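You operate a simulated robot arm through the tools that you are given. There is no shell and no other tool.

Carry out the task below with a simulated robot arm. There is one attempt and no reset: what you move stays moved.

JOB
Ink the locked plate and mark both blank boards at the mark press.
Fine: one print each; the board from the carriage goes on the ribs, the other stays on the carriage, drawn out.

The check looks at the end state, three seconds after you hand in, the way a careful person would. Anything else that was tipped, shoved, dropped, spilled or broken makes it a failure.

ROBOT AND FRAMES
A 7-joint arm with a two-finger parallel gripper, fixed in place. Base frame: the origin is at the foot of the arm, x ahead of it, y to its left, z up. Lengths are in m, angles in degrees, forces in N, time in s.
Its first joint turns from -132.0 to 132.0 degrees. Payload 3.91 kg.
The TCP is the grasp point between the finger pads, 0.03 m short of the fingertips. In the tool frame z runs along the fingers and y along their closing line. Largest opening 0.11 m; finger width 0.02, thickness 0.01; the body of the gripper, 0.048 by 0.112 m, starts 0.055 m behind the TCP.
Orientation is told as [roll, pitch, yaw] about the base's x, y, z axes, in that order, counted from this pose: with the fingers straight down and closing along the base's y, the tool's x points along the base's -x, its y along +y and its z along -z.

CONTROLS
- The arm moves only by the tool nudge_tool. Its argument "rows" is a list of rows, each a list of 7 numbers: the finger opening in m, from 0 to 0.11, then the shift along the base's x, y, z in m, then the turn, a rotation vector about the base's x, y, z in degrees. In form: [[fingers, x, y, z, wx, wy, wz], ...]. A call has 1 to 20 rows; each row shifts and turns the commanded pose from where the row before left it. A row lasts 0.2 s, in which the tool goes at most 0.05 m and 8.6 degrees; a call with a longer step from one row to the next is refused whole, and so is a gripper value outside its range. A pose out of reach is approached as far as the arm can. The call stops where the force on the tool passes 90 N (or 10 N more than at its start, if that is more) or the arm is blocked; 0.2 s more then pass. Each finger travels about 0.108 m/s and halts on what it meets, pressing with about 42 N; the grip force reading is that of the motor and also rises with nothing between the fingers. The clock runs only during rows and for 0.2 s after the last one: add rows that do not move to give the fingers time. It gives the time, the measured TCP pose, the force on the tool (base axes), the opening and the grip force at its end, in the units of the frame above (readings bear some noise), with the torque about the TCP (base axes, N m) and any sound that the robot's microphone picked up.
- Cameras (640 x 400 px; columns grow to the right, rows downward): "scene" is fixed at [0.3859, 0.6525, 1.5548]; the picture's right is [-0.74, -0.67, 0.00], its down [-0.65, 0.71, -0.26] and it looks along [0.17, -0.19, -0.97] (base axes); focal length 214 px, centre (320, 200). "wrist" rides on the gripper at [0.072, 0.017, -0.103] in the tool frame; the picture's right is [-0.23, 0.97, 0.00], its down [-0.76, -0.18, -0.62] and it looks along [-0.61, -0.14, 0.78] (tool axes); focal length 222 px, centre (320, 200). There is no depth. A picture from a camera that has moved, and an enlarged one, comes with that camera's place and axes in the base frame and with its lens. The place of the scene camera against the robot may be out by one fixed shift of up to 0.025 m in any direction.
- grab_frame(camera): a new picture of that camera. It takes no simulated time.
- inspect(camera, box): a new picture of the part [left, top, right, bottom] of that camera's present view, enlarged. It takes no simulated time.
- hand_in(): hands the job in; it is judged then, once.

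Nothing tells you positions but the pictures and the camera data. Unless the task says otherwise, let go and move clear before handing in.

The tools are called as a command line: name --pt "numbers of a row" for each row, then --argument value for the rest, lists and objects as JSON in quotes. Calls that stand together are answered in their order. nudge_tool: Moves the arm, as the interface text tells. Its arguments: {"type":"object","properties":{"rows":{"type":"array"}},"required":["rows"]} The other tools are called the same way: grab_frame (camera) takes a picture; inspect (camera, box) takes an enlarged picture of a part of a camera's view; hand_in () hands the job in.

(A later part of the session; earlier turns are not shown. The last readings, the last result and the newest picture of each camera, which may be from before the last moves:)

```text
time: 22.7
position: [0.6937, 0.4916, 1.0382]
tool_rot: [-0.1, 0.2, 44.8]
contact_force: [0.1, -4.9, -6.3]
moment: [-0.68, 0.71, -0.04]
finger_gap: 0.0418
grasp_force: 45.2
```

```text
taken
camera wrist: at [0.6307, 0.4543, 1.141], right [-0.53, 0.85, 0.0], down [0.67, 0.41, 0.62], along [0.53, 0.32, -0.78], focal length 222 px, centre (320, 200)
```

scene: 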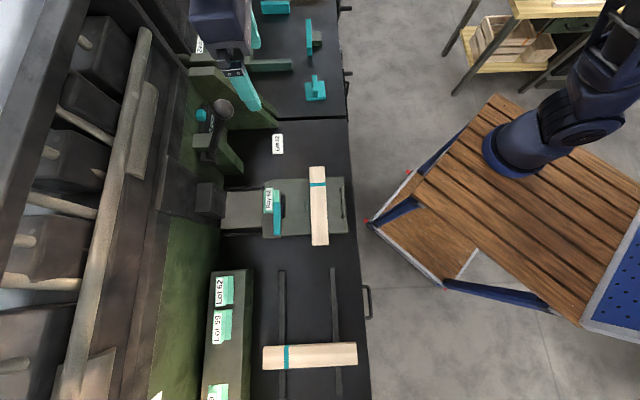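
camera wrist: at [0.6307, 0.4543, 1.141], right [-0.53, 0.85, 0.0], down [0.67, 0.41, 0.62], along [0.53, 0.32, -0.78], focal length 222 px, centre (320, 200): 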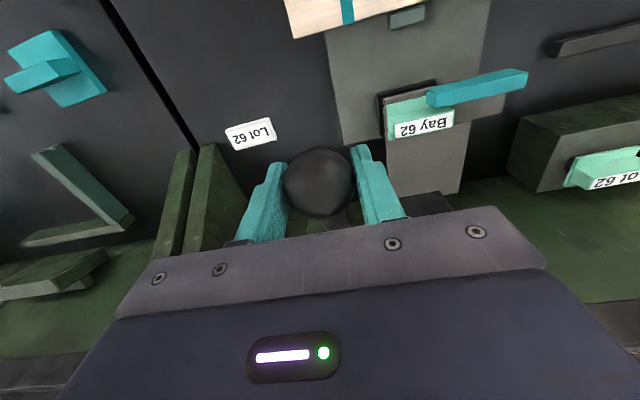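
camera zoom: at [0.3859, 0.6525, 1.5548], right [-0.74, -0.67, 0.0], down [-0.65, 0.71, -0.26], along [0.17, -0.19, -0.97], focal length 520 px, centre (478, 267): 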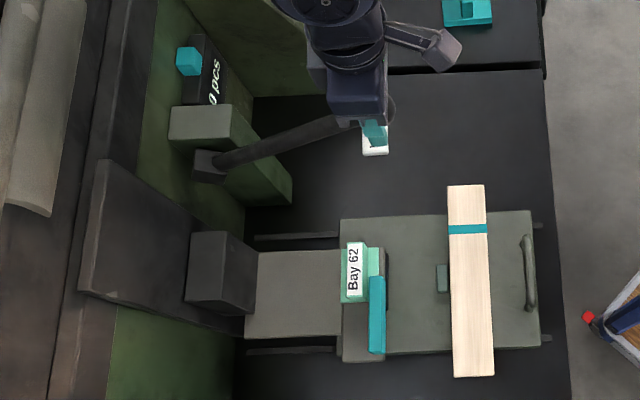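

nudge_tool --pt "0.02 0.0053 0.0053 0.0126 0 0 0" --pt "0.02 0.0054 0.0054 0.0126 0 0 0" --pt "0.02 0.0062 0.0062 0.0117 0 0 0" --pt "0.02 0.0062 0.0062 0.0117 0 0 0" --pt "0.02 0.007 0.007 0.0108 0 0 0" --pt "0.02 0.0071 0.0071 0.0107 0 0 0" --pt "0.02 0.0078 0.0078 0.0096 0 0 0" --pt "0.02 0.0079 0.0079 0.0096 0 0 0" --pt "0.02 0.0084 0.0084 0.0084 0 0 0" --pt "0.02 0.0075 0.0075 0.007 0 0 0" --pt "0.02 0 0 0 0 0 0"

inspect --camera "scene" --box '[185, 90, 325, 255]'

grab_frame --camera "wrist"

```text
time: 25.1
position: [0.7633, 0.561, 1.1429]
tool_rot: [-0.1, 0.2, 44.9]
contact_force: [-6.5, -5.3, 4.0]
moment: [-0.75, 0.89, -0.18]
finger_gap: 0.0416
grasp_force: 44.4
```

```text
2.42 times, centred on (255, 172) of scene
camera zoom: at [0.3859, 0.6525, 1.5548], right [-0.74, -0.67, 0.0], down [-0.65, 0.71, -0.26], along [0.17, -0.19, -0.97], focal length 520 px, centre (478, 267)
```

zoom: 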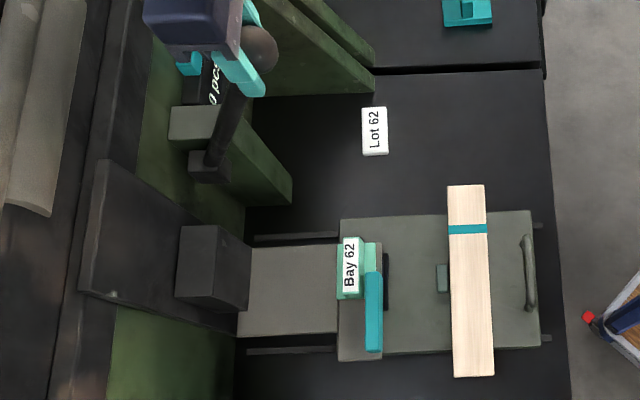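

```text
taken
camera wrist: at [0.6992, 0.5227, 1.2454], right [-0.53, 0.85, 0.0], down [0.67, 0.41, 0.62], along [0.53, 0.32, -0.78], focal length 222 px, centre (320, 200)
```

wrist: 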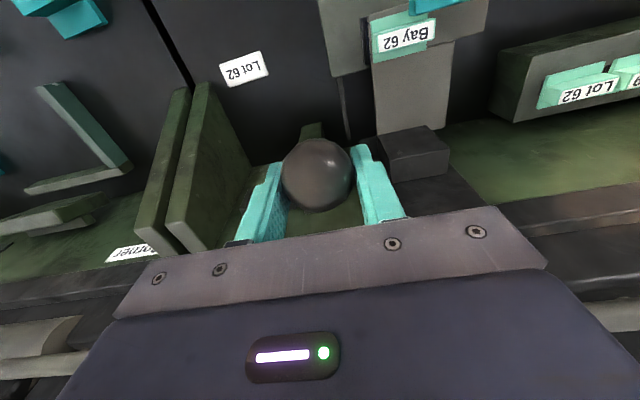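

The lever is back up at its rest. I'll release the ball, rise clear, and turn the gripper 90° (closing along f) to take the carriage handle.

nudge_tool --pt "0.06 0 0 0 0 0 0" --pt "0.1 0 0 0 0 0 0" --pt "0.1 0 0 0 0 0 0" --pt "0.1 0 0 0.04 0 0 0" --pt "0.1 0 0 0.04 0 0 0" --pt "0.1 -0.0266 -0.0101 -0.0203 0 0 -8.18" --pt "0.1 -0.0266 -0.0101 -0.0203 0 0 -8.18" --pt "0.1 -0.0266 -0.0101 -0.0203 0 0 -8.18" --pt "0.1 -0.0266 -0.0101 -0.0203 0 0 -8.18" --pt "0.1 -0.0266 -0.0101 -0.0203 0 0 -8.18" --pt "0.1 -0.0266 -0.0101 -0.0203 0 0 -8.18" --pt "0.1 -0.0266 -0.0101 -0.0203 0 0 -8.18" --pt "0.1 -0.0266 -0.0101 -0.0203 0 0 -8.18" --pt "0.1 -0.0266 -0.0101 -0.0203 0 0 -8.18" --pt "0.1 -0.0266 -0.0101 -0.0203 0 0 -8.18" --pt "0.1 -0.0266 -0.0101 -0.0203 0 0 -8.18"

grab_frame --camera "wrist"

grab_frame --camera "scene"

```text
time: 28.5
position: [0.4708, 0.4498, 0.9996]
tool_rot: [0.0, 0.2, -45.2]
contact_force: [0.3, -0.1, 0.3]
moment: [0.01, 0.01, 0.03]
finger_gap: 0.1001
grasp_force: 0.0
```

```text
taken
camera wrist: at [0.4315, 0.5137, 1.1023], right [0.85, 0.52, 0.0], down [0.41, -0.67, 0.62], along [0.32, -0.53, -0.78], focal length 222 px, centre (320, 200)
```

wrist: 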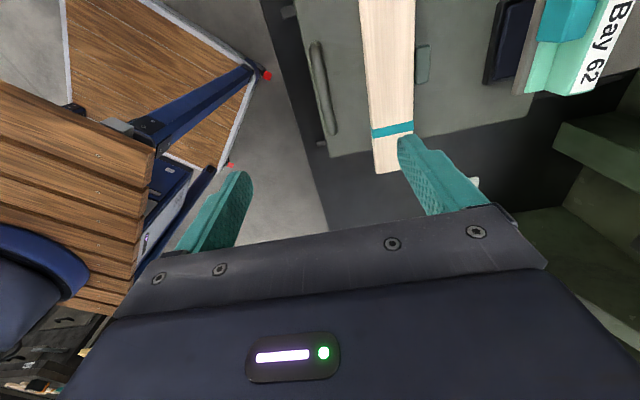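

```text
taken
```

scene: 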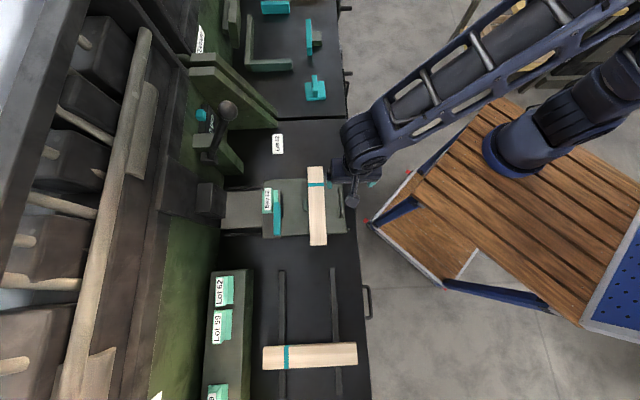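

The handle bar is at about (0.472, 0.455, 0.79). I'll tilt the tool 20° back, so the gripper body stays clear of the press head when the carriage is in, and pre-position above the bar.

nudge_tool --pt "0.08 -0.007 -0.0057 -0.0402 4.7 -4.7 0" --pt "0.06 -0.007 -0.0057 -0.0402 4.7 -4.7 0" --pt "0.05 -0.0071 -0.0057 -0.0402 4.7 -4.7 0" --pt "0.05 0 0 0 0 0 0"

grab_frame --camera "wrist"

inspect --camera "scene" --box '[280, 140, 400, 260]'

```text
time: 29.5
position: [0.4494, 0.4314, 0.8788]
tool_rot: [19.8, 0.3, -45.1]
contact_force: [-0.6, 0.1, -0.2]
moment: [0.01, 0.0, -0.02]
finger_gap: 0.0501
grasp_force: 0.1
```

```text
taken
camera wrist: at [0.3841, 0.4701, 0.9813], right [0.81, 0.49, 0.33], down [0.27, -0.81, 0.52], along [0.52, -0.33, -0.79], focal length 222 px, centre (320, 200)
```

wrist: 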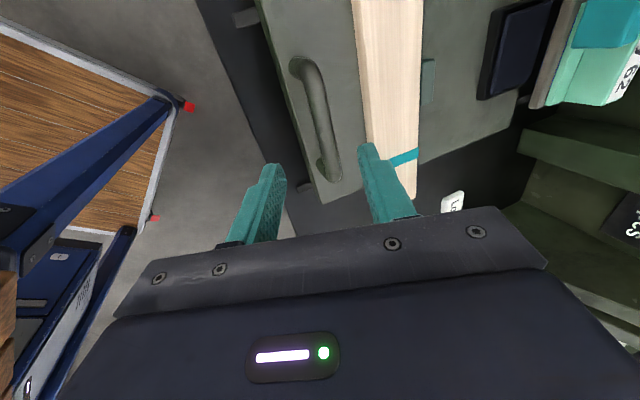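

```text
3.33 times, centred on (340, 200) of scene
camera zoom: at [0.3859, 0.6525, 1.5548], right [-0.74, -0.67, 0.0], down [-0.65, 0.71, -0.26], along [0.17, -0.19, -0.97], focal length 715 px, centre (253, 200)
```

zoom: 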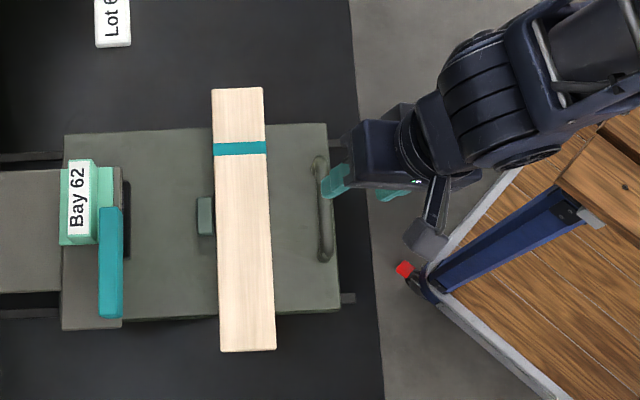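

The bar lies between the fingers along the approach line. I'll advance along the tool axis and close on it.

nudge_tool --pt "0.05 0.0065 0.0065 -0.025 0 0 0" --pt "0.05 0.0065 0.0065 -0.025 0 0 0" --pt "0.05 0.0063 0.0063 -0.024 0 0 0" --pt "0.05 0 0 0 0 0 0"

grab_frame --camera "wrist"

```text
time: 30.5
position: [0.4691, 0.4516, 0.8046]
tool_rot: [19.8, 0.2, -45.1]
contact_force: [0.0, 0.8, -0.3]
moment: [0.0, -0.02, 0.01]
finger_gap: 0.0499
grasp_force: 0.0
```

```text
taken
camera wrist: at [0.4032, 0.4903, 0.9072], right [0.81, 0.49, 0.33], down [0.27, -0.81, 0.52], along [0.52, -0.33, -0.79], focal length 222 px, centre (320, 200)
```

wrist: 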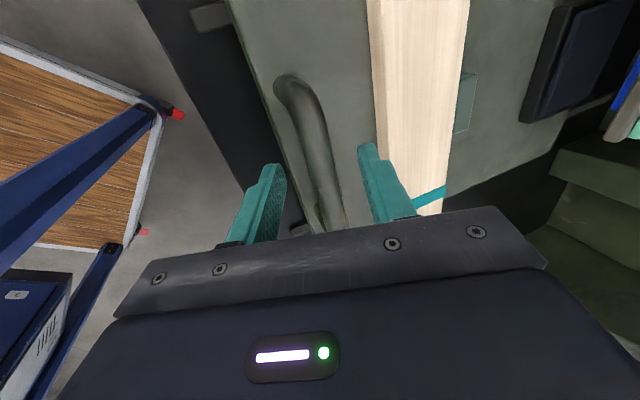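

nudge_tool --pt "0.03 0 0 0 0 0 0" --pt "0.01 0 0 0 0 0 0" --pt "0.005 0 0 0 0 0 0" --pt "0.005 0 0 0 0 0 0"

grab_frame --camera "wrist"

```text
time: 31.5
position: [0.4683, 0.4523, 0.805]
tool_rot: [19.8, 0.3, -45.0]
contact_force: [-2.3, -4.4, 13.9]
moment: [0.02, 0.05, 0.2]
finger_gap: 0.0156
grasp_force: 44.8
```

```text
taken
camera wrist: at [0.403, 0.4901, 0.9077], right [0.81, 0.49, 0.33], down [0.27, -0.81, 0.52], along [0.52, -0.33, -0.79], focal length 222 px, centre (320, 200)
```

wrist: 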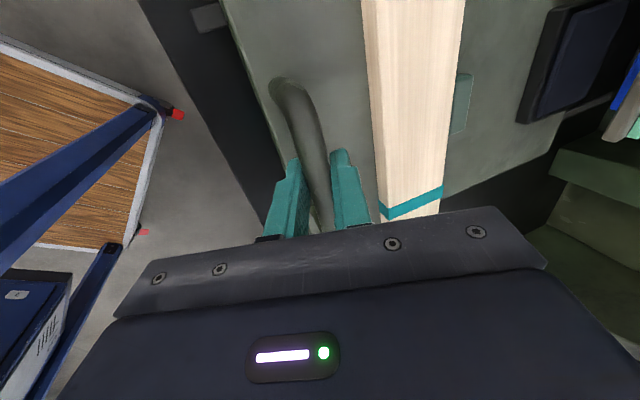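

Handle gripped. I'll push the carriage in gradually along +f, watching force.

nudge_tool --pt "0.005 0.004 0.004 0.001 0 0 0" --pt "0.005 0.0071 0.0071 0 0 0 0" --pt "0.005 0.0071 0.0071 0 0 0 0" --pt "0.005 0.0071 0.0071 0 0 0 0"

inspect --camera "scene" --box '[220, 140, 360, 260]'

```text
time: 32.5
position: [0.4938, 0.478, 0.8056]
tool_rot: [19.8, 0.3, -45.1]
contact_force: [-6.1, 8.4, 1.3]
moment: [0.53, 0.41, 0.35]
finger_gap: 0.0156
grasp_force: 44.4
```

```text
3.33 times, centred on (290, 200) of scene
camera zoom: at [0.3859, 0.6525, 1.5548], right [-0.74, -0.67, 0.0], down [-0.65, 0.71, -0.26], along [0.17, -0.19, -0.97], focal length 715 px, centre (420, 200)
```

zoom: 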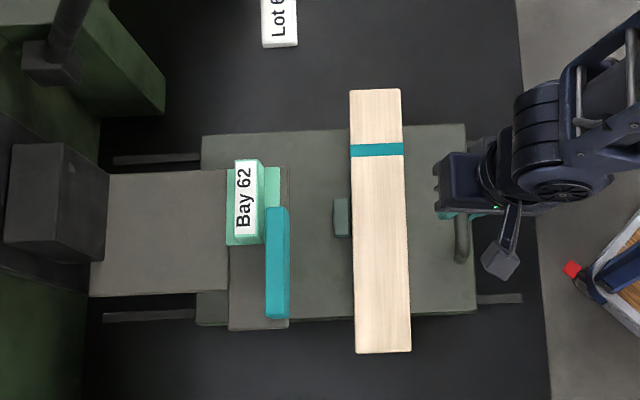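

nudge_tool --pt "0.005 0.0095 0.0105 0 0 0 0" --pt "0.005 0.0105 0.0105 0 0 0 0" --pt "0.005 0.0105 0.0105 0 0 0 0" --pt "0.005 0.0105 0.0105 0 0 0 0"

inspect --camera "scene" --box '[220, 140, 360, 260]'

grab_frame --camera "wrist"

```text
time: 33.5
position: [0.5352, 0.5197, 0.8067]
tool_rot: [19.6, 0.2, -45.0]
contact_force: [-3.5, 4.2, -2.4]
moment: [-0.27, -0.45, -0.1]
finger_gap: 0.0156
grasp_force: 44.8
```

```text
3.33 times, centred on (290, 200) of scene
camera zoom: at [0.3859, 0.6525, 1.5548], right [-0.74, -0.67, 0.0], down [-0.65, 0.71, -0.26], along [0.17, -0.19, -0.97], focal length 715 px, centre (420, 200)
```

zoom: 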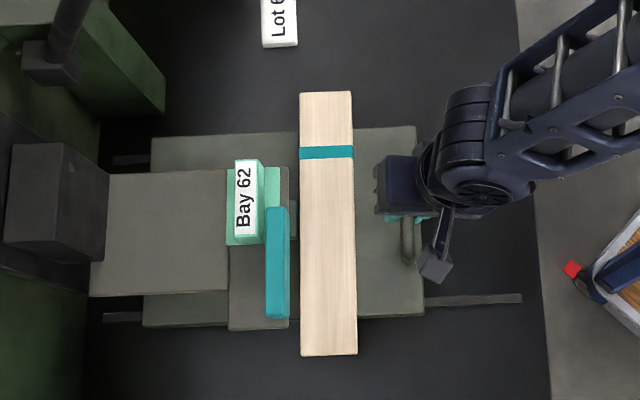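

```text
taken
camera wrist: at [0.4701, 0.5572, 0.9077], right [0.81, 0.49, 0.33], down [0.27, -0.81, 0.52], along [0.52, -0.33, -0.79], focal length 222 px, centre (320, 200)
```

wrist: 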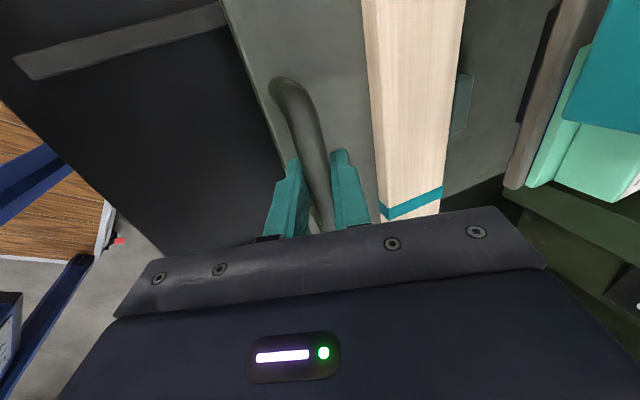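

nudge_tool --pt "0.005 0.0085 0.009 0 0 0 0" --pt "0.005 0.0085 0.0085 0 0 0 0" --pt "0.005 0.007 0.007 0 0 0 0"

inspect --camera "scene" --box '[220, 140, 360, 260]'

grab_frame --camera "wrist"

```text
time: 34.3
position: [0.5598, 0.5436, 0.804]
tool_rot: [19.7, 0.2, -45.1]
contact_force: [2.1, -1.1, -9.6]
moment: [-0.31, -0.4, -0.04]
finger_gap: 0.0157
grasp_force: 45.1
```

```text
3.33 times, centred on (290, 200) of scene
camera zoom: at [0.3859, 0.6525, 1.5548], right [-0.74, -0.67, 0.0], down [-0.65, 0.71, -0.26], along [0.17, -0.19, -0.97], focal length 715 px, centre (420, 200)
```

zoom: 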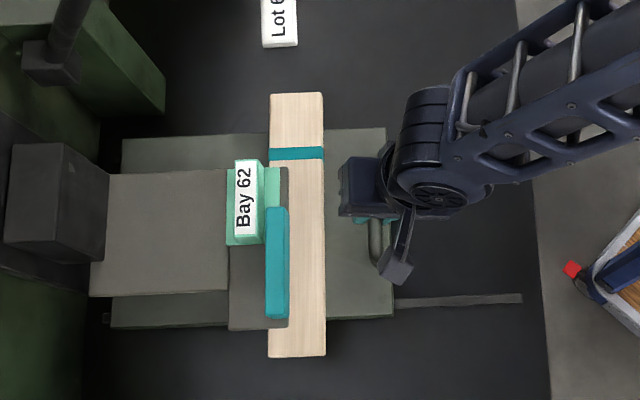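

```text
taken
camera wrist: at [0.4944, 0.5815, 0.9077], right [0.81, 0.48, 0.33], down [0.27, -0.81, 0.52], along [0.52, -0.34, -0.79], focal length 222 px, centre (320, 200)
```

wrist: 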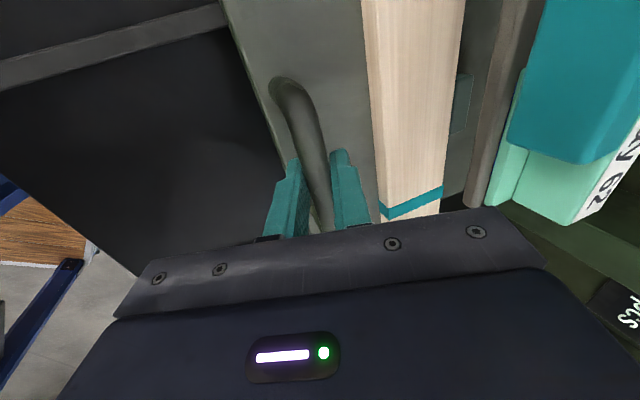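

nudge_tool --pt "0.005 0.004 0.004 0.0005 0 0 0" --pt "0.005 0.004 0.004 0 0 0 0" --pt "0.005 0.004 0.004 0 0 0 0"

inspect --camera "scene" --box '[220, 140, 360, 260]'

```text
time: 35.1
position: [0.5712, 0.5552, 0.8054]
tool_rot: [19.8, 0.2, -45.1]
contact_force: [3.5, -2.7, -19.2]
moment: [-0.17, -0.22, 0.1]
finger_gap: 0.0158
grasp_force: 45.3
```

```text
3.33 times, centred on (290, 200) of scene
camera zoom: at [0.3859, 0.6525, 1.5548], right [-0.74, -0.67, 0.0], down [-0.65, 0.71, -0.26], along [0.17, -0.19, -0.97], focal length 715 px, centre (420, 200)
```

zoom: 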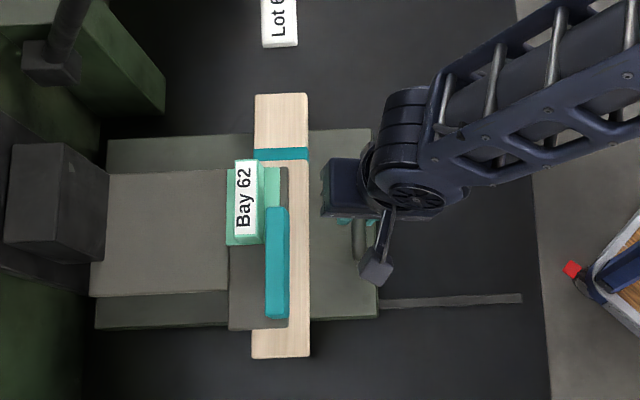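

nudge_tool --pt "0.005 0.003 0.003 -0.002 0 0 0" --pt "0.005 0.003 0.003 0 0 0 0" --pt "0.005 0.003 0.003 0 0 0 0"

inspect --camera "scene" --box '[220, 140, 360, 260]'

```text
time: 35.9
position: [0.5777, 0.5626, 0.8048]
tool_rot: [19.7, 0.3, -45.0]
contact_force: [-14.8, -33.3, 20.3]
moment: [-0.39, 0.0, 0.3]
finger_gap: 0.0161
grasp_force: 44.8
```

```text
3.33 times, centred on (290, 200) of scene
camera zoom: at [0.3859, 0.6525, 1.5548], right [-0.74, -0.67, 0.0], down [-0.65, 0.71, -0.26], along [0.17, -0.19, -0.97], focal length 715 px, centre (420, 200)
```

zoom: 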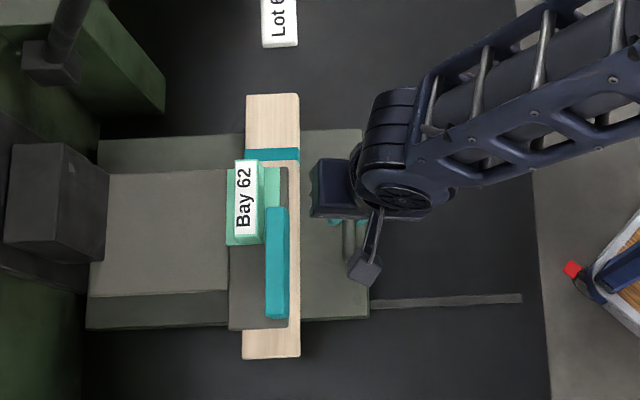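

The carriage hit its inner stop after about 0.155 m of travel, so the board is under the plate. I'll release the handle, back out along the tool axis, and return over the lever ball.

nudge_tool --pt "0.005 -0.0012 -0.0012 0.001 0 0 0" --pt "0.03 0 0 0 0 0 0" --pt "0.05 0 0 0 0 0 0" --pt "0.05 0 0 0 0 0 0" --pt "0.05 -0.0065 -0.0065 0.025 0 0 0" --pt "0.05 -0.0065 -0.0065 0.025 0 0 0" --pt "0.05 -0.0065 -0.0065 0.025 0 0 0" --pt "0.05 -0.004 -0.004 0.035 -4.7 4.7 0" --pt "0.05 -0.004 -0.004 0.035 -4.7 4.7 0" --pt "0.05 -0.004 -0.004 0.035 -4.7 4.7 0"

inspect --camera "scene" --box '[185, 90, 365, 260]'

grab_frame --camera "wrist"

```text
time: 38.1
position: [0.5464, 0.5333, 0.9857]
tool_rot: [-0.2, 0.1, -45.1]
contact_force: [-0.4, 0.8, -0.8]
moment: [-0.02, -0.03, -0.02]
finger_gap: 0.0502
grasp_force: 0.0
```

```text
2.35 times, centred on (275, 175) of scene
camera zoom: at [0.3859, 0.6525, 1.5548], right [-0.74, -0.67, 0.0], down [-0.65, 0.71, -0.26], along [0.17, -0.19, -0.97], focal length 505 px, centre (426, 259)
```

zoom: 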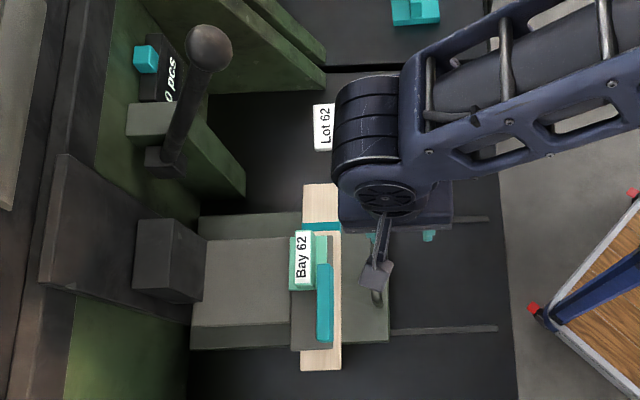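

```text
taken
camera wrist: at [0.5076, 0.596, 1.0881], right [0.85, 0.53, -0.01], down [0.41, -0.66, 0.62], along [0.32, -0.53, -0.78], focal length 222 px, centre (320, 200)
```

wrist: 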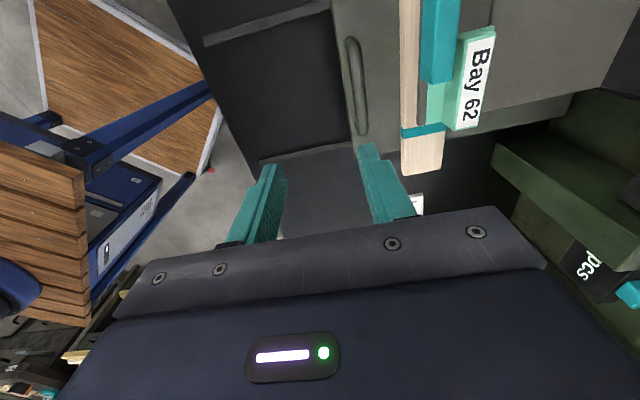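

nudge_tool --pt "0.06 0.012 0.002 0.04 0 0 8.19" --pt "0.08 0.012 0.002 0.04 0 0 8.19" --pt "0.1 0.012 0.002 0.04 0 0 8.19" --pt "0.1 0.012 0.002 0.04 0 0 8.19" --pt "0.1 0.012 0.002 0.04 0 0 8.19" --pt "0.1 0.012 0.002 0.04 0 0 8.19" --pt "0.1 0.029 0.0033 0 0 0 8.19" --pt "0.1 0.029 0.0033 0 0 0 8.19" --pt "0.1 0.029 0.0033 0 0 0 8.19" --pt "0.1 0.029 0.0033 0 0 0 8.19" --pt "0.1 0.0284 0.0033 0 0 0 8.2" --pt "0.1 0 0 0 0 0 0"

grab_frame --camera "wrist"

inspect --camera "scene" --box '[225, 150, 365, 255]'

```text
time: 40.7
position: [0.7637, 0.5606, 1.2256]
tool_rot: [-0.1, 0.2, 45.0]
contact_force: [0.0, -0.1, -0.4]
moment: [0.0, -0.03, 0.0]
finger_gap: 0.1
grasp_force: 0.1
```

```text
taken
camera wrist: at [0.7003, 0.522, 1.3282], right [-0.53, 0.85, 0.0], down [0.66, 0.42, 0.62], along [0.53, 0.33, -0.78], focal length 222 px, centre (320, 200)
```

wrist: 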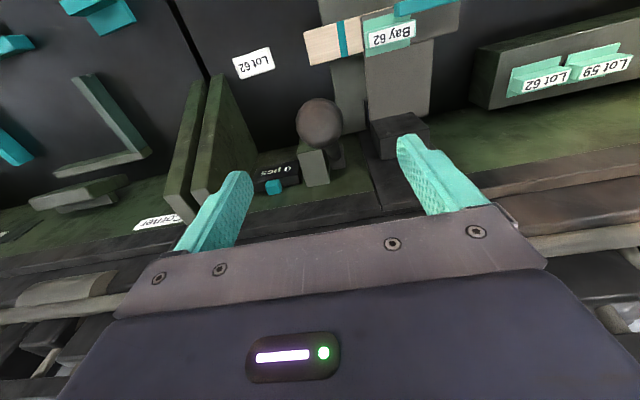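

```text
3.81 times, centred on (295, 202) of scene
camera zoom: at [0.3859, 0.6525, 1.5548], right [-0.74, -0.67, 0.0], down [-0.65, 0.71, -0.26], along [0.17, -0.19, -0.97], focal length 817 px, centre (415, 190)
```

zoom: 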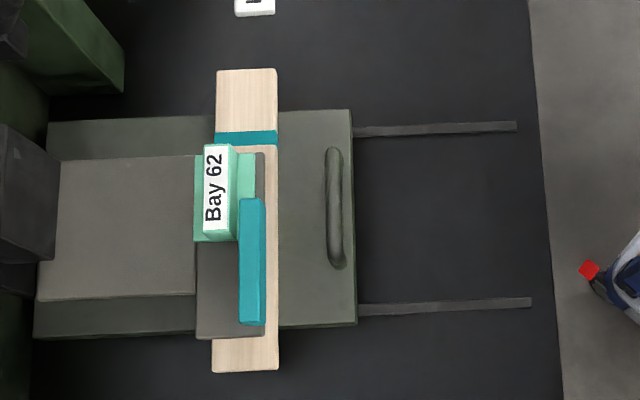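

The board is under the plate. I'll grip the ball again and pull the lever down for the first print.

nudge_tool --pt "0.1 -0.0005 -0.0005 -0.03 0 0 0" --pt "0.1 -0.0005 -0.0005 -0.03 0 0 0" --pt "0.1 -0.0005 -0.0005 -0.0225 0 0 0" --pt "0.06 0 0 0 0 0 0" --pt "0.03 0 0 0 0 0 0" --pt "0.02 0 0 0 0 0 0" --pt "0.02 0 0 0 0 0 0"

grab_frame --camera "wrist"

```text
time: 42.3
position: [0.7614, 0.5604, 1.1432]
tool_rot: [-0.1, 0.1, 45.0]
contact_force: [-0.4, 4.0, -2.8]
moment: [0.35, -0.33, 0.11]
finger_gap: 0.0414
grasp_force: 44.8
```

```text
taken
camera wrist: at [0.6981, 0.5213, 1.2459], right [-0.53, 0.85, 0.0], down [0.66, 0.42, 0.62], along [0.53, 0.33, -0.78], focal length 222 px, centre (320, 200)
```

wrist: 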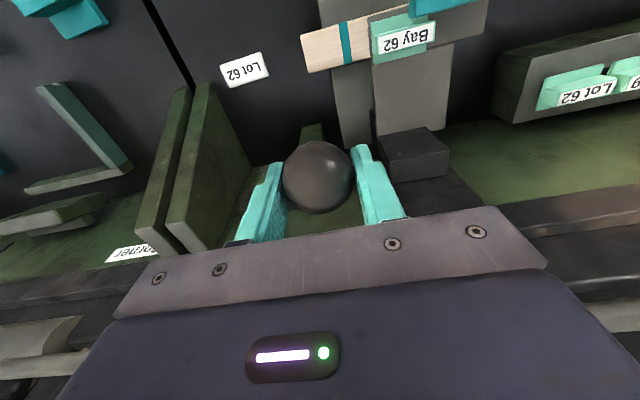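

nudge_tool --pt "0.02 -0.0086 -0.0086 -0.008 0 0 0" --pt "0.02 -0.0084 -0.0084 -0.0088 0 0 0" --pt "0.02 -0.008 -0.008 -0.0093 0 0 0" --pt "0.02 -0.0077 -0.0077 -0.0099 0 0 0" --pt "0.02 -0.0072 -0.0072 -0.0105 0 0 0" --pt "0.02 -0.0069 -0.0069 -0.011 0 0 0" --pt "0.02 -0.0064 -0.0064 -0.0115 0 0 0" --pt "0.02 -0.006 -0.006 -0.0119 0 0 0"

nudge_tool --pt "0.02 -0.0055 -0.0055 -0.0124 0 0 0" --pt "0.02 -0.0052 -0.0052 -0.0128 0 0 0" --pt "0.02 -0.0045 -0.0045 -0.0132 0 0 0" --pt "0.02 -0.0042 -0.0042 -0.0135 0 0 0" --pt "0.02 -0.0035 -0.0035 -0.0137 0 0 0"

grab_frame --camera "wrist"

inspect --camera "scene" --box '[185, 90, 325, 255]'

```text
time: 44.1
position: [0.7025, 0.5, 1.0624]
tool_rot: [-0.1, 0.2, 45.0]
contact_force: [5.2, 10.5, -0.1]
moment: [0.95, -0.89, 0.01]
finger_gap: 0.0416
grasp_force: 45.0
```

```text
time: 45.3
position: [0.6789, 0.4775, 0.9952]
tool_rot: [-0.1, 0.4, 45.0]
contact_force: [-1.3, 13.4, 0.7]
moment: [0.66, -0.55, 0.05]
finger_gap: 0.0414
grasp_force: 44.4
```

```text
taken
camera wrist: at [0.6157, 0.4389, 1.0982], right [-0.53, 0.85, 0.0], down [0.67, 0.42, 0.62], along [0.53, 0.33, -0.78], focal length 222 px, centre (320, 200)
```

wrist: 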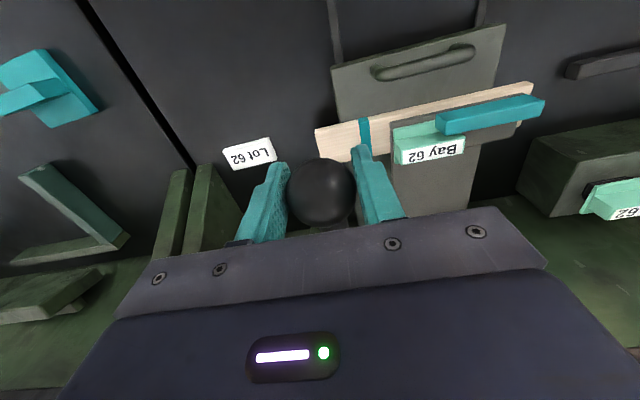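

```text
2.42 times, centred on (255, 172) of scene
camera zoom: at [0.3859, 0.6525, 1.5548], right [-0.74, -0.67, 0.0], down [-0.65, 0.71, -0.26], along [0.17, -0.19, -0.97], focal length 520 px, centre (478, 267)
```

zoom: 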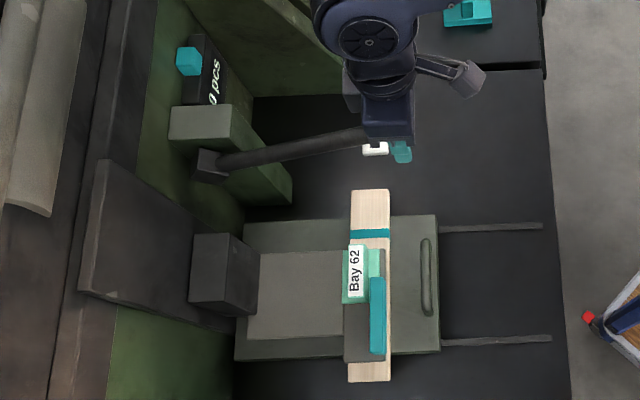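

nudge_tool --pt "0.02 -0.0037 -0.0027 -0.014 0 0 0" --pt "0.02 -0.003 -0.002 -0.0142 0 0 0"

inspect --camera "scene" --box '[185, 90, 325, 255]'

grab_frame --camera "wrist"

```text
time: 45.9
position: [0.6743, 0.4708, 0.9683]
tool_rot: [-0.2, 0.2, 45.0]
contact_force: [0.8, 3.4, 6.0]
moment: [0.78, -0.86, 0.08]
finger_gap: 0.0415
grasp_force: 44.9
```

```text
2.42 times, centred on (255, 172) of scene
camera zoom: at [0.3859, 0.6525, 1.5548], right [-0.74, -0.67, 0.0], down [-0.65, 0.71, -0.26], along [0.17, -0.19, -0.97], focal length 520 px, centre (478, 267)
```

zoom: 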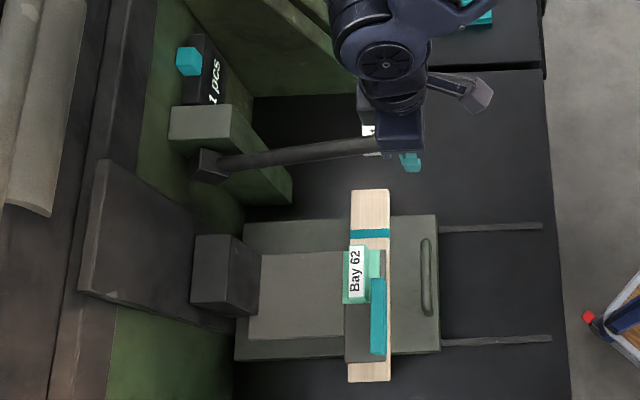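

```text
taken
camera wrist: at [0.61, 0.4335, 1.0708], right [-0.53, 0.85, 0.0], down [0.66, 0.42, 0.62], along [0.53, 0.32, -0.78], focal length 222 px, centre (320, 200)
```

wrist: 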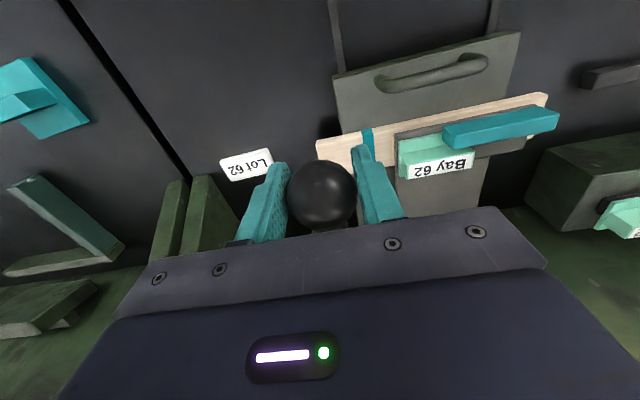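

The counter now reads 1 pcs, so the print registered. I'll press slightly further for a full impression and then lift.

nudge_tool --pt "0.02 -0.0015 -0.001 -0.007 0 0 0" --pt "0.02 -0.001 -0.001 -0.006 0 0 0"

inspect --camera "scene" --box '[185, 90, 325, 255]'

grab_frame --camera "wrist"

```text
time: 46.5
position: [0.6719, 0.4703, 0.9558]
tool_rot: [-0.2, 0.2, 44.9]
contact_force: [15.0, 6.2, 14.1]
moment: [0.82, -0.83, -0.05]
finger_gap: 0.0415
grasp_force: 45.4
```

```text
2.42 times, centred on (255, 172) of scene
camera zoom: at [0.3859, 0.6525, 1.5548], right [-0.74, -0.67, 0.0], down [-0.65, 0.71, -0.26], along [0.17, -0.19, -0.97], focal length 520 px, centre (478, 267)
```

zoom: 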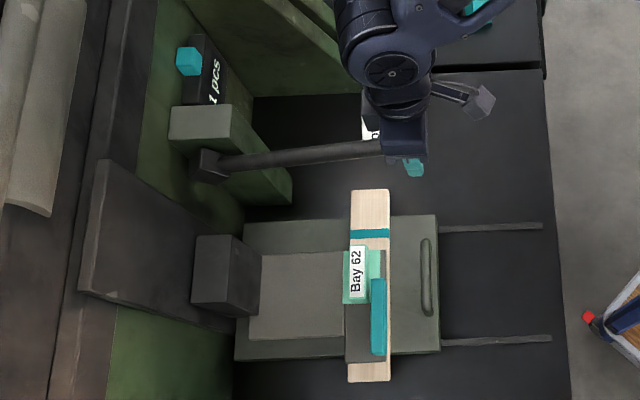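

```text
taken
camera wrist: at [0.6082, 0.4317, 1.0584], right [-0.53, 0.85, 0.0], down [0.66, 0.41, 0.62], along [0.53, 0.33, -0.78], focal length 222 px, centre (320, 200)
```

wrist: 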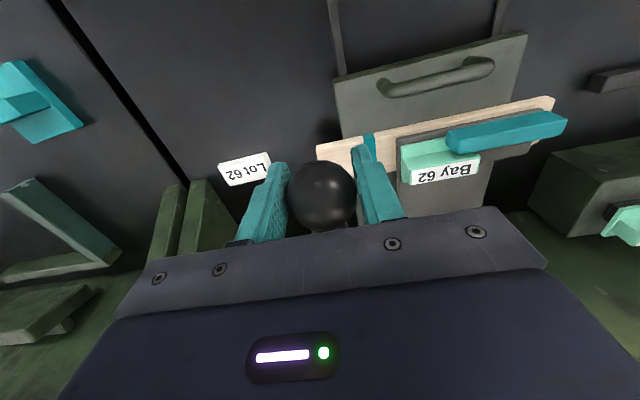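

Same depth as the inking stop, so that's a full stroke. Now I'll raise the lever straight back up.

nudge_tool --pt "0.02 0.0022 0.0022 0.0144 0 0 0" --pt "0.02 0.0023 0.0023 0.0143 0 0 0" --pt "0.02 0.0033 0.0033 0.0139 0 0 0" --pt "0.02 0.0034 0.0034 0.0138 0 0 0" --pt "0.02 0.0043 0.0043 0.0134 0 0 0" --pt "0.02 0.0044 0.0044 0.0133 0 0 0" --pt "0.02 0.0053 0.0053 0.0126 0 0 0" --pt "0.02 0.0054 0.0054 0.0126 0 0 0" --pt "0.02 0.0062 0.0062 0.0117 0 0 0" --pt "0.02 0.0062 0.0062 0.0117 0 0 0"

nudge_tool --pt "0.02 0.007 0.007 0.0108 0 0 0" --pt "0.02 0.0071 0.0071 0.0107 0 0 0" --pt "0.02 0.0078 0.0078 0.0096 0 0 0" --pt "0.02 0.0079 0.0079 0.0096 0 0 0" --pt "0.02 0.0084 0.0084 0.0084 0 0 0" --pt "0.02 0.0082 0.0082 0.0075 0 0 0" --pt "0.02 0 0 0 0 0 0"

inspect --camera "scene" --box '[185, 90, 325, 255]'

grab_frame --camera "wrist"

```text
time: 48.7
position: [0.7143, 0.5127, 1.0858]
tool_rot: [0.0, 0.3, 45.0]
contact_force: [9.0, -16.4, -5.8]
moment: [-1.0, 0.84, -0.11]
finger_gap: 0.0416
grasp_force: 45.2
```

```text
time: 50.3
position: [0.7615, 0.5583, 1.1441]
tool_rot: [-0.1, 0.3, 44.8]
contact_force: [11.1, -19.3, 2.1]
moment: [-0.72, 0.52, -0.19]
finger_gap: 0.0414
grasp_force: 45.2
```

```text
2.42 times, centred on (255, 172) of scene
camera zoom: at [0.3859, 0.6525, 1.5548], right [-0.74, -0.67, 0.0], down [-0.65, 0.71, -0.26], along [0.17, -0.19, -0.97], focal length 520 px, centre (478, 267)
```

zoom: 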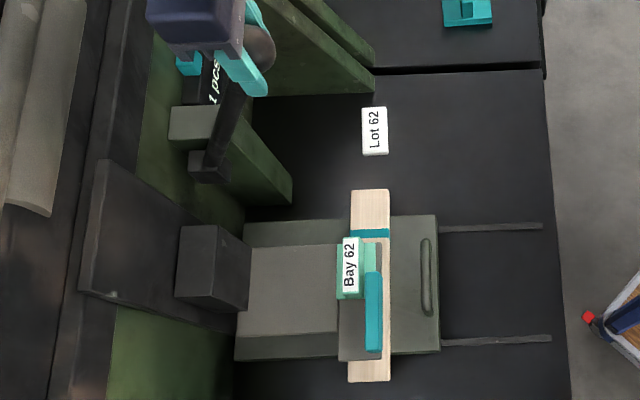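

```text
taken
camera wrist: at [0.6973, 0.5207, 1.2463], right [-0.53, 0.85, 0.0], down [0.66, 0.41, 0.62], along [0.53, 0.33, -0.78], focal length 222 px, centre (320, 200)
```

wrist: 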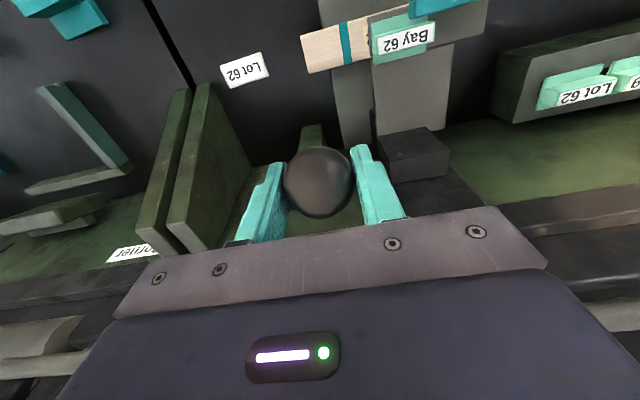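

Lever is up again and the counter shows 1. I'll release it, return to the handle, and draw the carriage out.

nudge_tool --pt "0.06 0 0 0 0 0 0" --pt "0.1 0 0 0 0 0 0" --pt "0.1 0 0 0 0 0 0" --pt "0.1 0 0 0.04 0 0 0" --pt "0.1 0 0 0.04 0 0 0" --pt "0.1 -0.0285 -0.0033 0 0 0 -8.19" --pt "0.1 -0.0285 -0.0033 0 0 0 -8.19" --pt "0.1 -0.0285 -0.0033 0 0 0 -8.19" --pt "0.1 -0.0285 -0.0033 0 0 0 -8.19" --pt "0.1 -0.0285 -0.0033 0 0 0 -8.19" --pt "0.1 -0.0119 -0.0017 -0.0397 0 0 -8.19" --pt "0.1 -0.0119 -0.0016 -0.0397 0 0 -8.19" --pt "0.08 -0.0119 -0.0017 -0.0397 0 0 -8.19" --pt "0.06 -0.0119 -0.0016 -0.0397 0 0 -8.19" --pt "0.05 -0.0119 -0.0017 -0.0397 0 0 -8.19" --pt "0.05 -0.0119 -0.0016 -0.0397 0 0 -8.1"

nudge_tool --pt "0.05 0.004 0.004 -0.035 4.7 -4.7 0" --pt "0.05 0.004 0.004 -0.035 4.7 -4.7 0" --pt "0.05 0.004 0.004 -0.035 4.7 -4.7 0" --pt "0.05 0 0 0 0 0 0"

grab_frame --camera "wrist"

inspect --camera "scene" --box '[220, 140, 360, 260]'

```text
time: 53.7
position: [0.5461, 0.5335, 0.9854]
tool_rot: [-0.1, 0.1, -45.2]
contact_force: [0.6, 0.0, 1.1]
moment: [0.01, 0.0, 0.02]
finger_gap: 0.0502
grasp_force: 0.0
```

```text
time: 54.7
position: [0.5583, 0.5464, 0.8791]
tool_rot: [19.8, 0.3, -45.0]
contact_force: [-1.1, 0.4, -0.2]
moment: [0.0, 0.01, -0.02]
finger_gap: 0.0501
grasp_force: 0.0
```

```text
taken
camera wrist: at [0.4933, 0.5837, 0.9819], right [0.81, 0.49, 0.33], down [0.27, -0.81, 0.52], along [0.52, -0.33, -0.79], focal length 222 px, centre (320, 200)
```

wrist: 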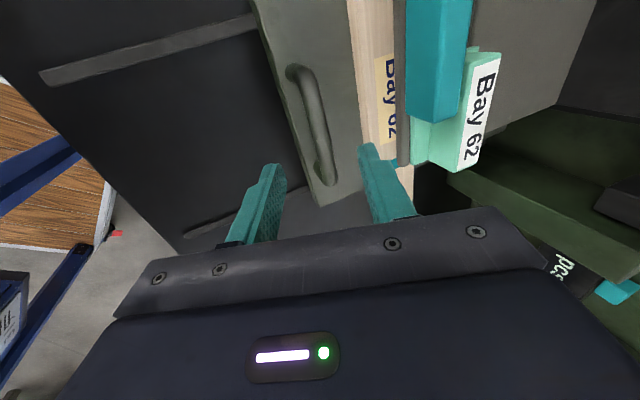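

```text
3.33 times, centred on (290, 200) of scene
camera zoom: at [0.3859, 0.6525, 1.5548], right [-0.74, -0.67, 0.0], down [-0.65, 0.71, -0.26], along [0.17, -0.19, -0.97], focal length 715 px, centre (420, 200)
```

zoom: 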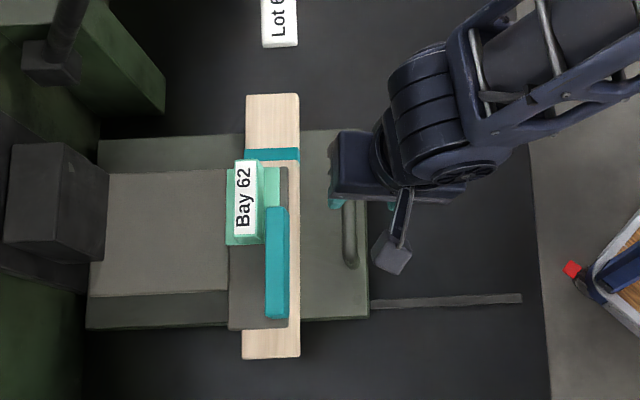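

The first board now shows the "Bay 62" print. I'll descend onto the handle and grip it.

nudge_tool --pt "0.05 0.0057 0.0057 -0.025 0 0 0" --pt "0.05 0.0057 0.0057 -0.025 0 0 0" --pt "0.05 0.0057 0.0057 -0.025 0 0 0" --pt "0.03 0 0 0 0 0 0" --pt "0.01 0 0 0 0 0 0" --pt "0.005 0 0 0 0 0 0" --pt "0.005 0 0 0 0 0 0"

grab_frame --camera "wrist"

```text
time: 56.3
position: [0.5766, 0.5625, 0.8061]
tool_rot: [19.9, 0.3, -45.0]
contact_force: [4.6, 3.9, 7.6]
moment: [0.04, -0.15, 0.03]
finger_gap: 0.016
grasp_force: 45.1
```

```text
taken
camera wrist: at [0.5112, 0.6002, 0.9076], right [0.81, 0.49, 0.33], down [0.27, -0.81, 0.52], along [0.52, -0.33, -0.79], focal length 222 px, centre (320, 200)
```

wrist: 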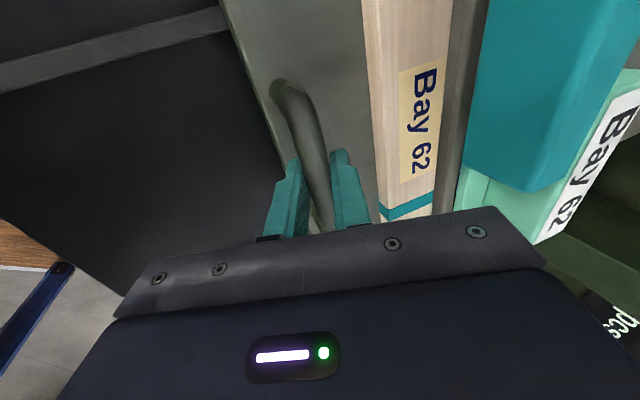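

The print is crisp. Now I'll draw the carriage out slowly.

nudge_tool --pt "0.005 -0.007 -0.007 0.0005 0 0 0" --pt "0.005 -0.01 -0.01 0 0 0 0" --pt "0.005 -0.01 -0.01 0 0 0 0" --pt "0.005 -0.01 -0.01 0 0 0 0" --pt "0.005 -0.01 -0.01 0 0 0 0" --pt "0.005 -0.01 -0.01 0 0 0 0" --pt "0.005 -0.01 -0.01 0 0 0 0" --pt "0.005 -0.01 -0.01 0 0 0 0" --pt "0.005 -0.01 -0.01 0 0 0 0" --pt "0.005 -0.01 -0.01 0 0 0 0"

inspect --camera "scene" --box '[220, 140, 360, 260]'

```text
time: 58.5
position: [0.4794, 0.4647, 0.8055]
tool_rot: [19.7, 0.2, -45.0]
contact_force: [10.8, -13.6, -6.7]
moment: [-0.32, -0.11, 0.03]
finger_gap: 0.0157
grasp_force: 45.6
```

```text
3.33 times, centred on (290, 200) of scene
camera zoom: at [0.3859, 0.6525, 1.5548], right [-0.74, -0.67, 0.0], down [-0.65, 0.71, -0.26], along [0.17, -0.19, -0.97], focal length 715 px, centre (420, 200)
```

zoom: 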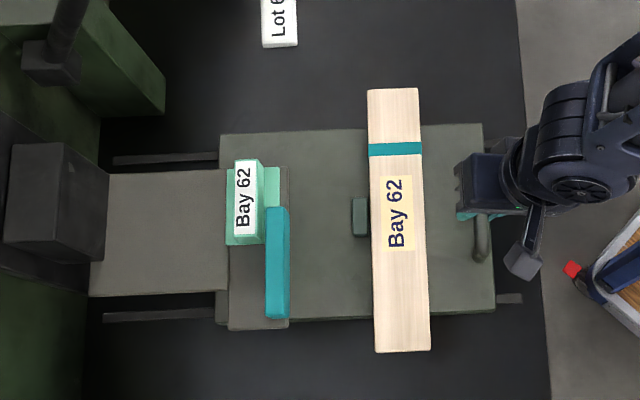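

nudge_tool --pt "0.005 -0.004 -0.004 0 0 0 0" --pt "0.005 -0.004 -0.004 0 0 0 0" --pt "0.005 -0.003 -0.003 0 0 0 0"

nudge_tool --pt "0.005 -0.002 -0.002 0 0 0 0" --pt "0.005 -0.002 -0.002 0 0 0 0"

inspect --camera "scene" --box '[220, 140, 360, 260]'

```text
time: 59.3
position: [0.4679, 0.4534, 0.8057]
tool_rot: [19.7, 0.2, -45.0]
contact_force: [8.2, -13.0, -11.9]
moment: [-0.46, -0.36, -0.16]
finger_gap: 0.0158
grasp_force: 44.6
```

```text
time: 59.9
position: [0.4651, 0.4504, 0.8055]
tool_rot: [19.9, 0.2, -44.9]
contact_force: [16.5, -0.4, -16.3]
moment: [0.21, 0.18, 0.12]
finger_gap: 0.0157
grasp_force: 45.0
```

```text
3.33 times, centred on (290, 200) of scene
camera zoom: at [0.3859, 0.6525, 1.5548], right [-0.74, -0.67, 0.0], down [-0.65, 0.71, -0.26], along [0.17, -0.19, -0.97], focal length 715 px, centre (420, 200)
```

zoom: 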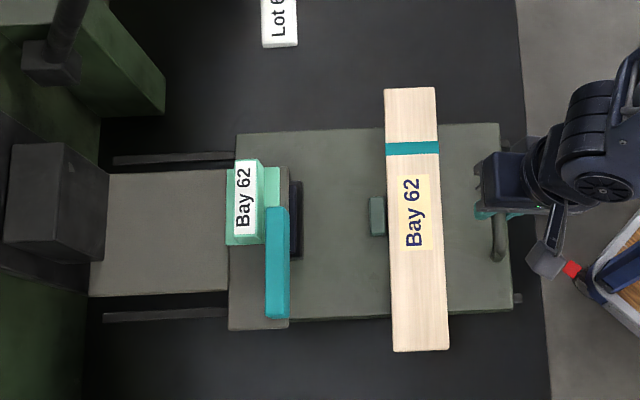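

The carriage is fully drawn out and board 1 carries one clean print. I'll release the handle, back away, level the tool, and look at board 1 for grasping.

nudge_tool --pt "0.005 0.0008 0.0008 -0.001 0 0 0" --pt "0.03 0 0 0 0 0 0" --pt "0.05 0 0 0 0 0 0" --pt "0.05 0 0 0 0 0 0" --pt "0.05 -0.0063 -0.0063 0.025 0 0 0" --pt "0.05 -0.0063 -0.0063 0.025 0 0 0" --pt "0.05 -0.0063 -0.0063 0.025 0 0 0" --pt "0.05 0.01 0.01 0.03 -4.7 4.7 0" --pt "0.08 0.015 0.02 0.03 -4.7 4.7 0" --pt "0.1 0.015 0.03 0.03 -4.7 4.7 0"

grab_frame --camera "wrist"

inspect --camera "scene" --box '[220, 140, 360, 260]'

```text
time: 62.1
position: [0.4855, 0.4909, 0.9705]
tool_rot: [-0.2, 0.2, -45.0]
contact_force: [0.1, -0.7, -0.1]
moment: [-0.01, 0.02, 0.01]
finger_gap: 0.1
grasp_force: 0.0
```

```text
taken
camera wrist: at [0.446, 0.5557, 1.0726], right [0.85, 0.53, 0.0], down [0.42, -0.66, 0.62], along [0.33, -0.53, -0.78], focal length 222 px, centre (320, 200)
```

wrist: 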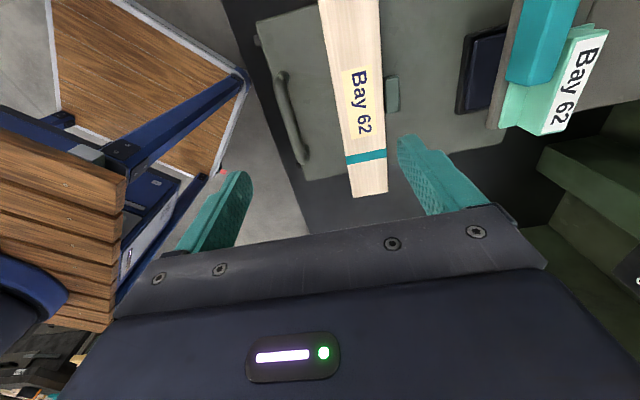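

```text
3.33 times, centred on (290, 200) of scene
camera zoom: at [0.3859, 0.6525, 1.5548], right [-0.74, -0.67, 0.0], down [-0.65, 0.71, -0.26], along [0.17, -0.19, -0.97], focal length 715 px, centre (420, 200)
```

zoom: 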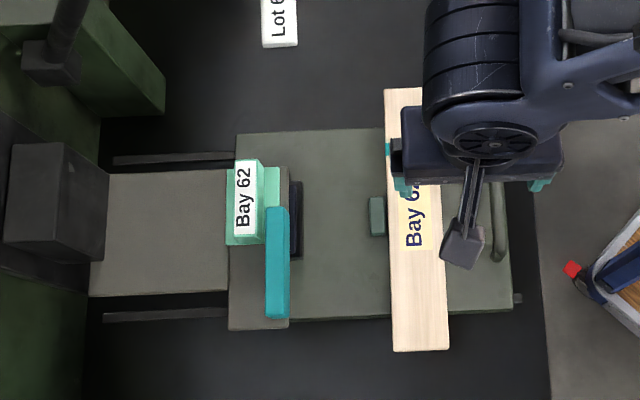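

Board 1's centre line is at f ≈ 0.7395, and the stop block spans s −0.005…0.037. I'll grip it off the stop at s ≈ −0.03, around (0.502, 0.544), coming down carefully.

nudge_tool --pt "0.09 0.004 0.0133 -0.04 0 0 0" --pt "0.085 0.004 0.0133 -0.04 0 0 0" --pt "0.085 0.004 0.0133 -0.04 0 0 0" --pt "0.085 0.0042 0.0133 -0.04 0 0 0" --pt "0.085 0 0 0 0 0 0"

grab_frame --camera "wrist"

inspect --camera "scene" --box '[240, 140, 360, 260]'

```text
time: 63.3
position: [0.5007, 0.5457, 0.8096]
tool_rot: [-0.2, 0.2, -45.0]
contact_force: [-0.8, 0.6, 1.0]
moment: [0.0, 0.02, -0.04]
finger_gap: 0.0852
grasp_force: 0.2
```

```text
taken
camera wrist: at [0.4613, 0.6096, 0.9124], right [0.85, 0.53, 0.0], down [0.42, -0.67, 0.62], along [0.33, -0.53, -0.78], focal length 222 px, centre (320, 200)
```

wrist: 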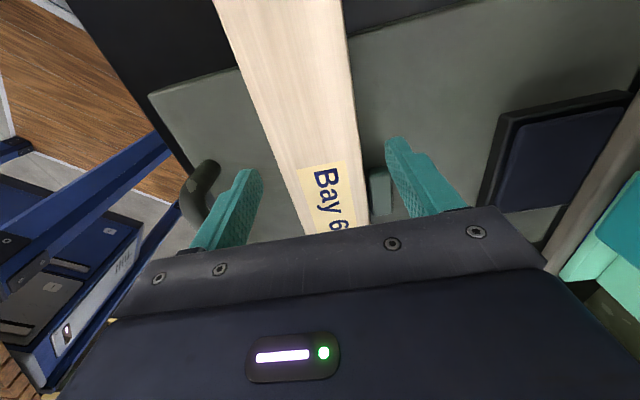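

```text
3.33 times, centred on (300, 200) of scene
camera zoom: at [0.3859, 0.6525, 1.5548], right [-0.74, -0.67, 0.0], down [-0.65, 0.71, -0.26], along [0.17, -0.19, -0.97], focal length 715 px, centre (387, 200)
```

zoom: 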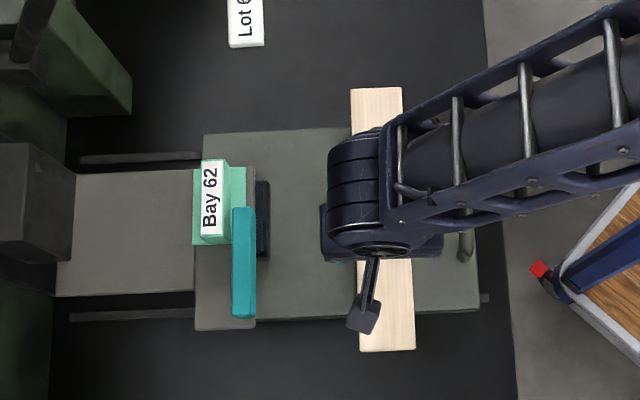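

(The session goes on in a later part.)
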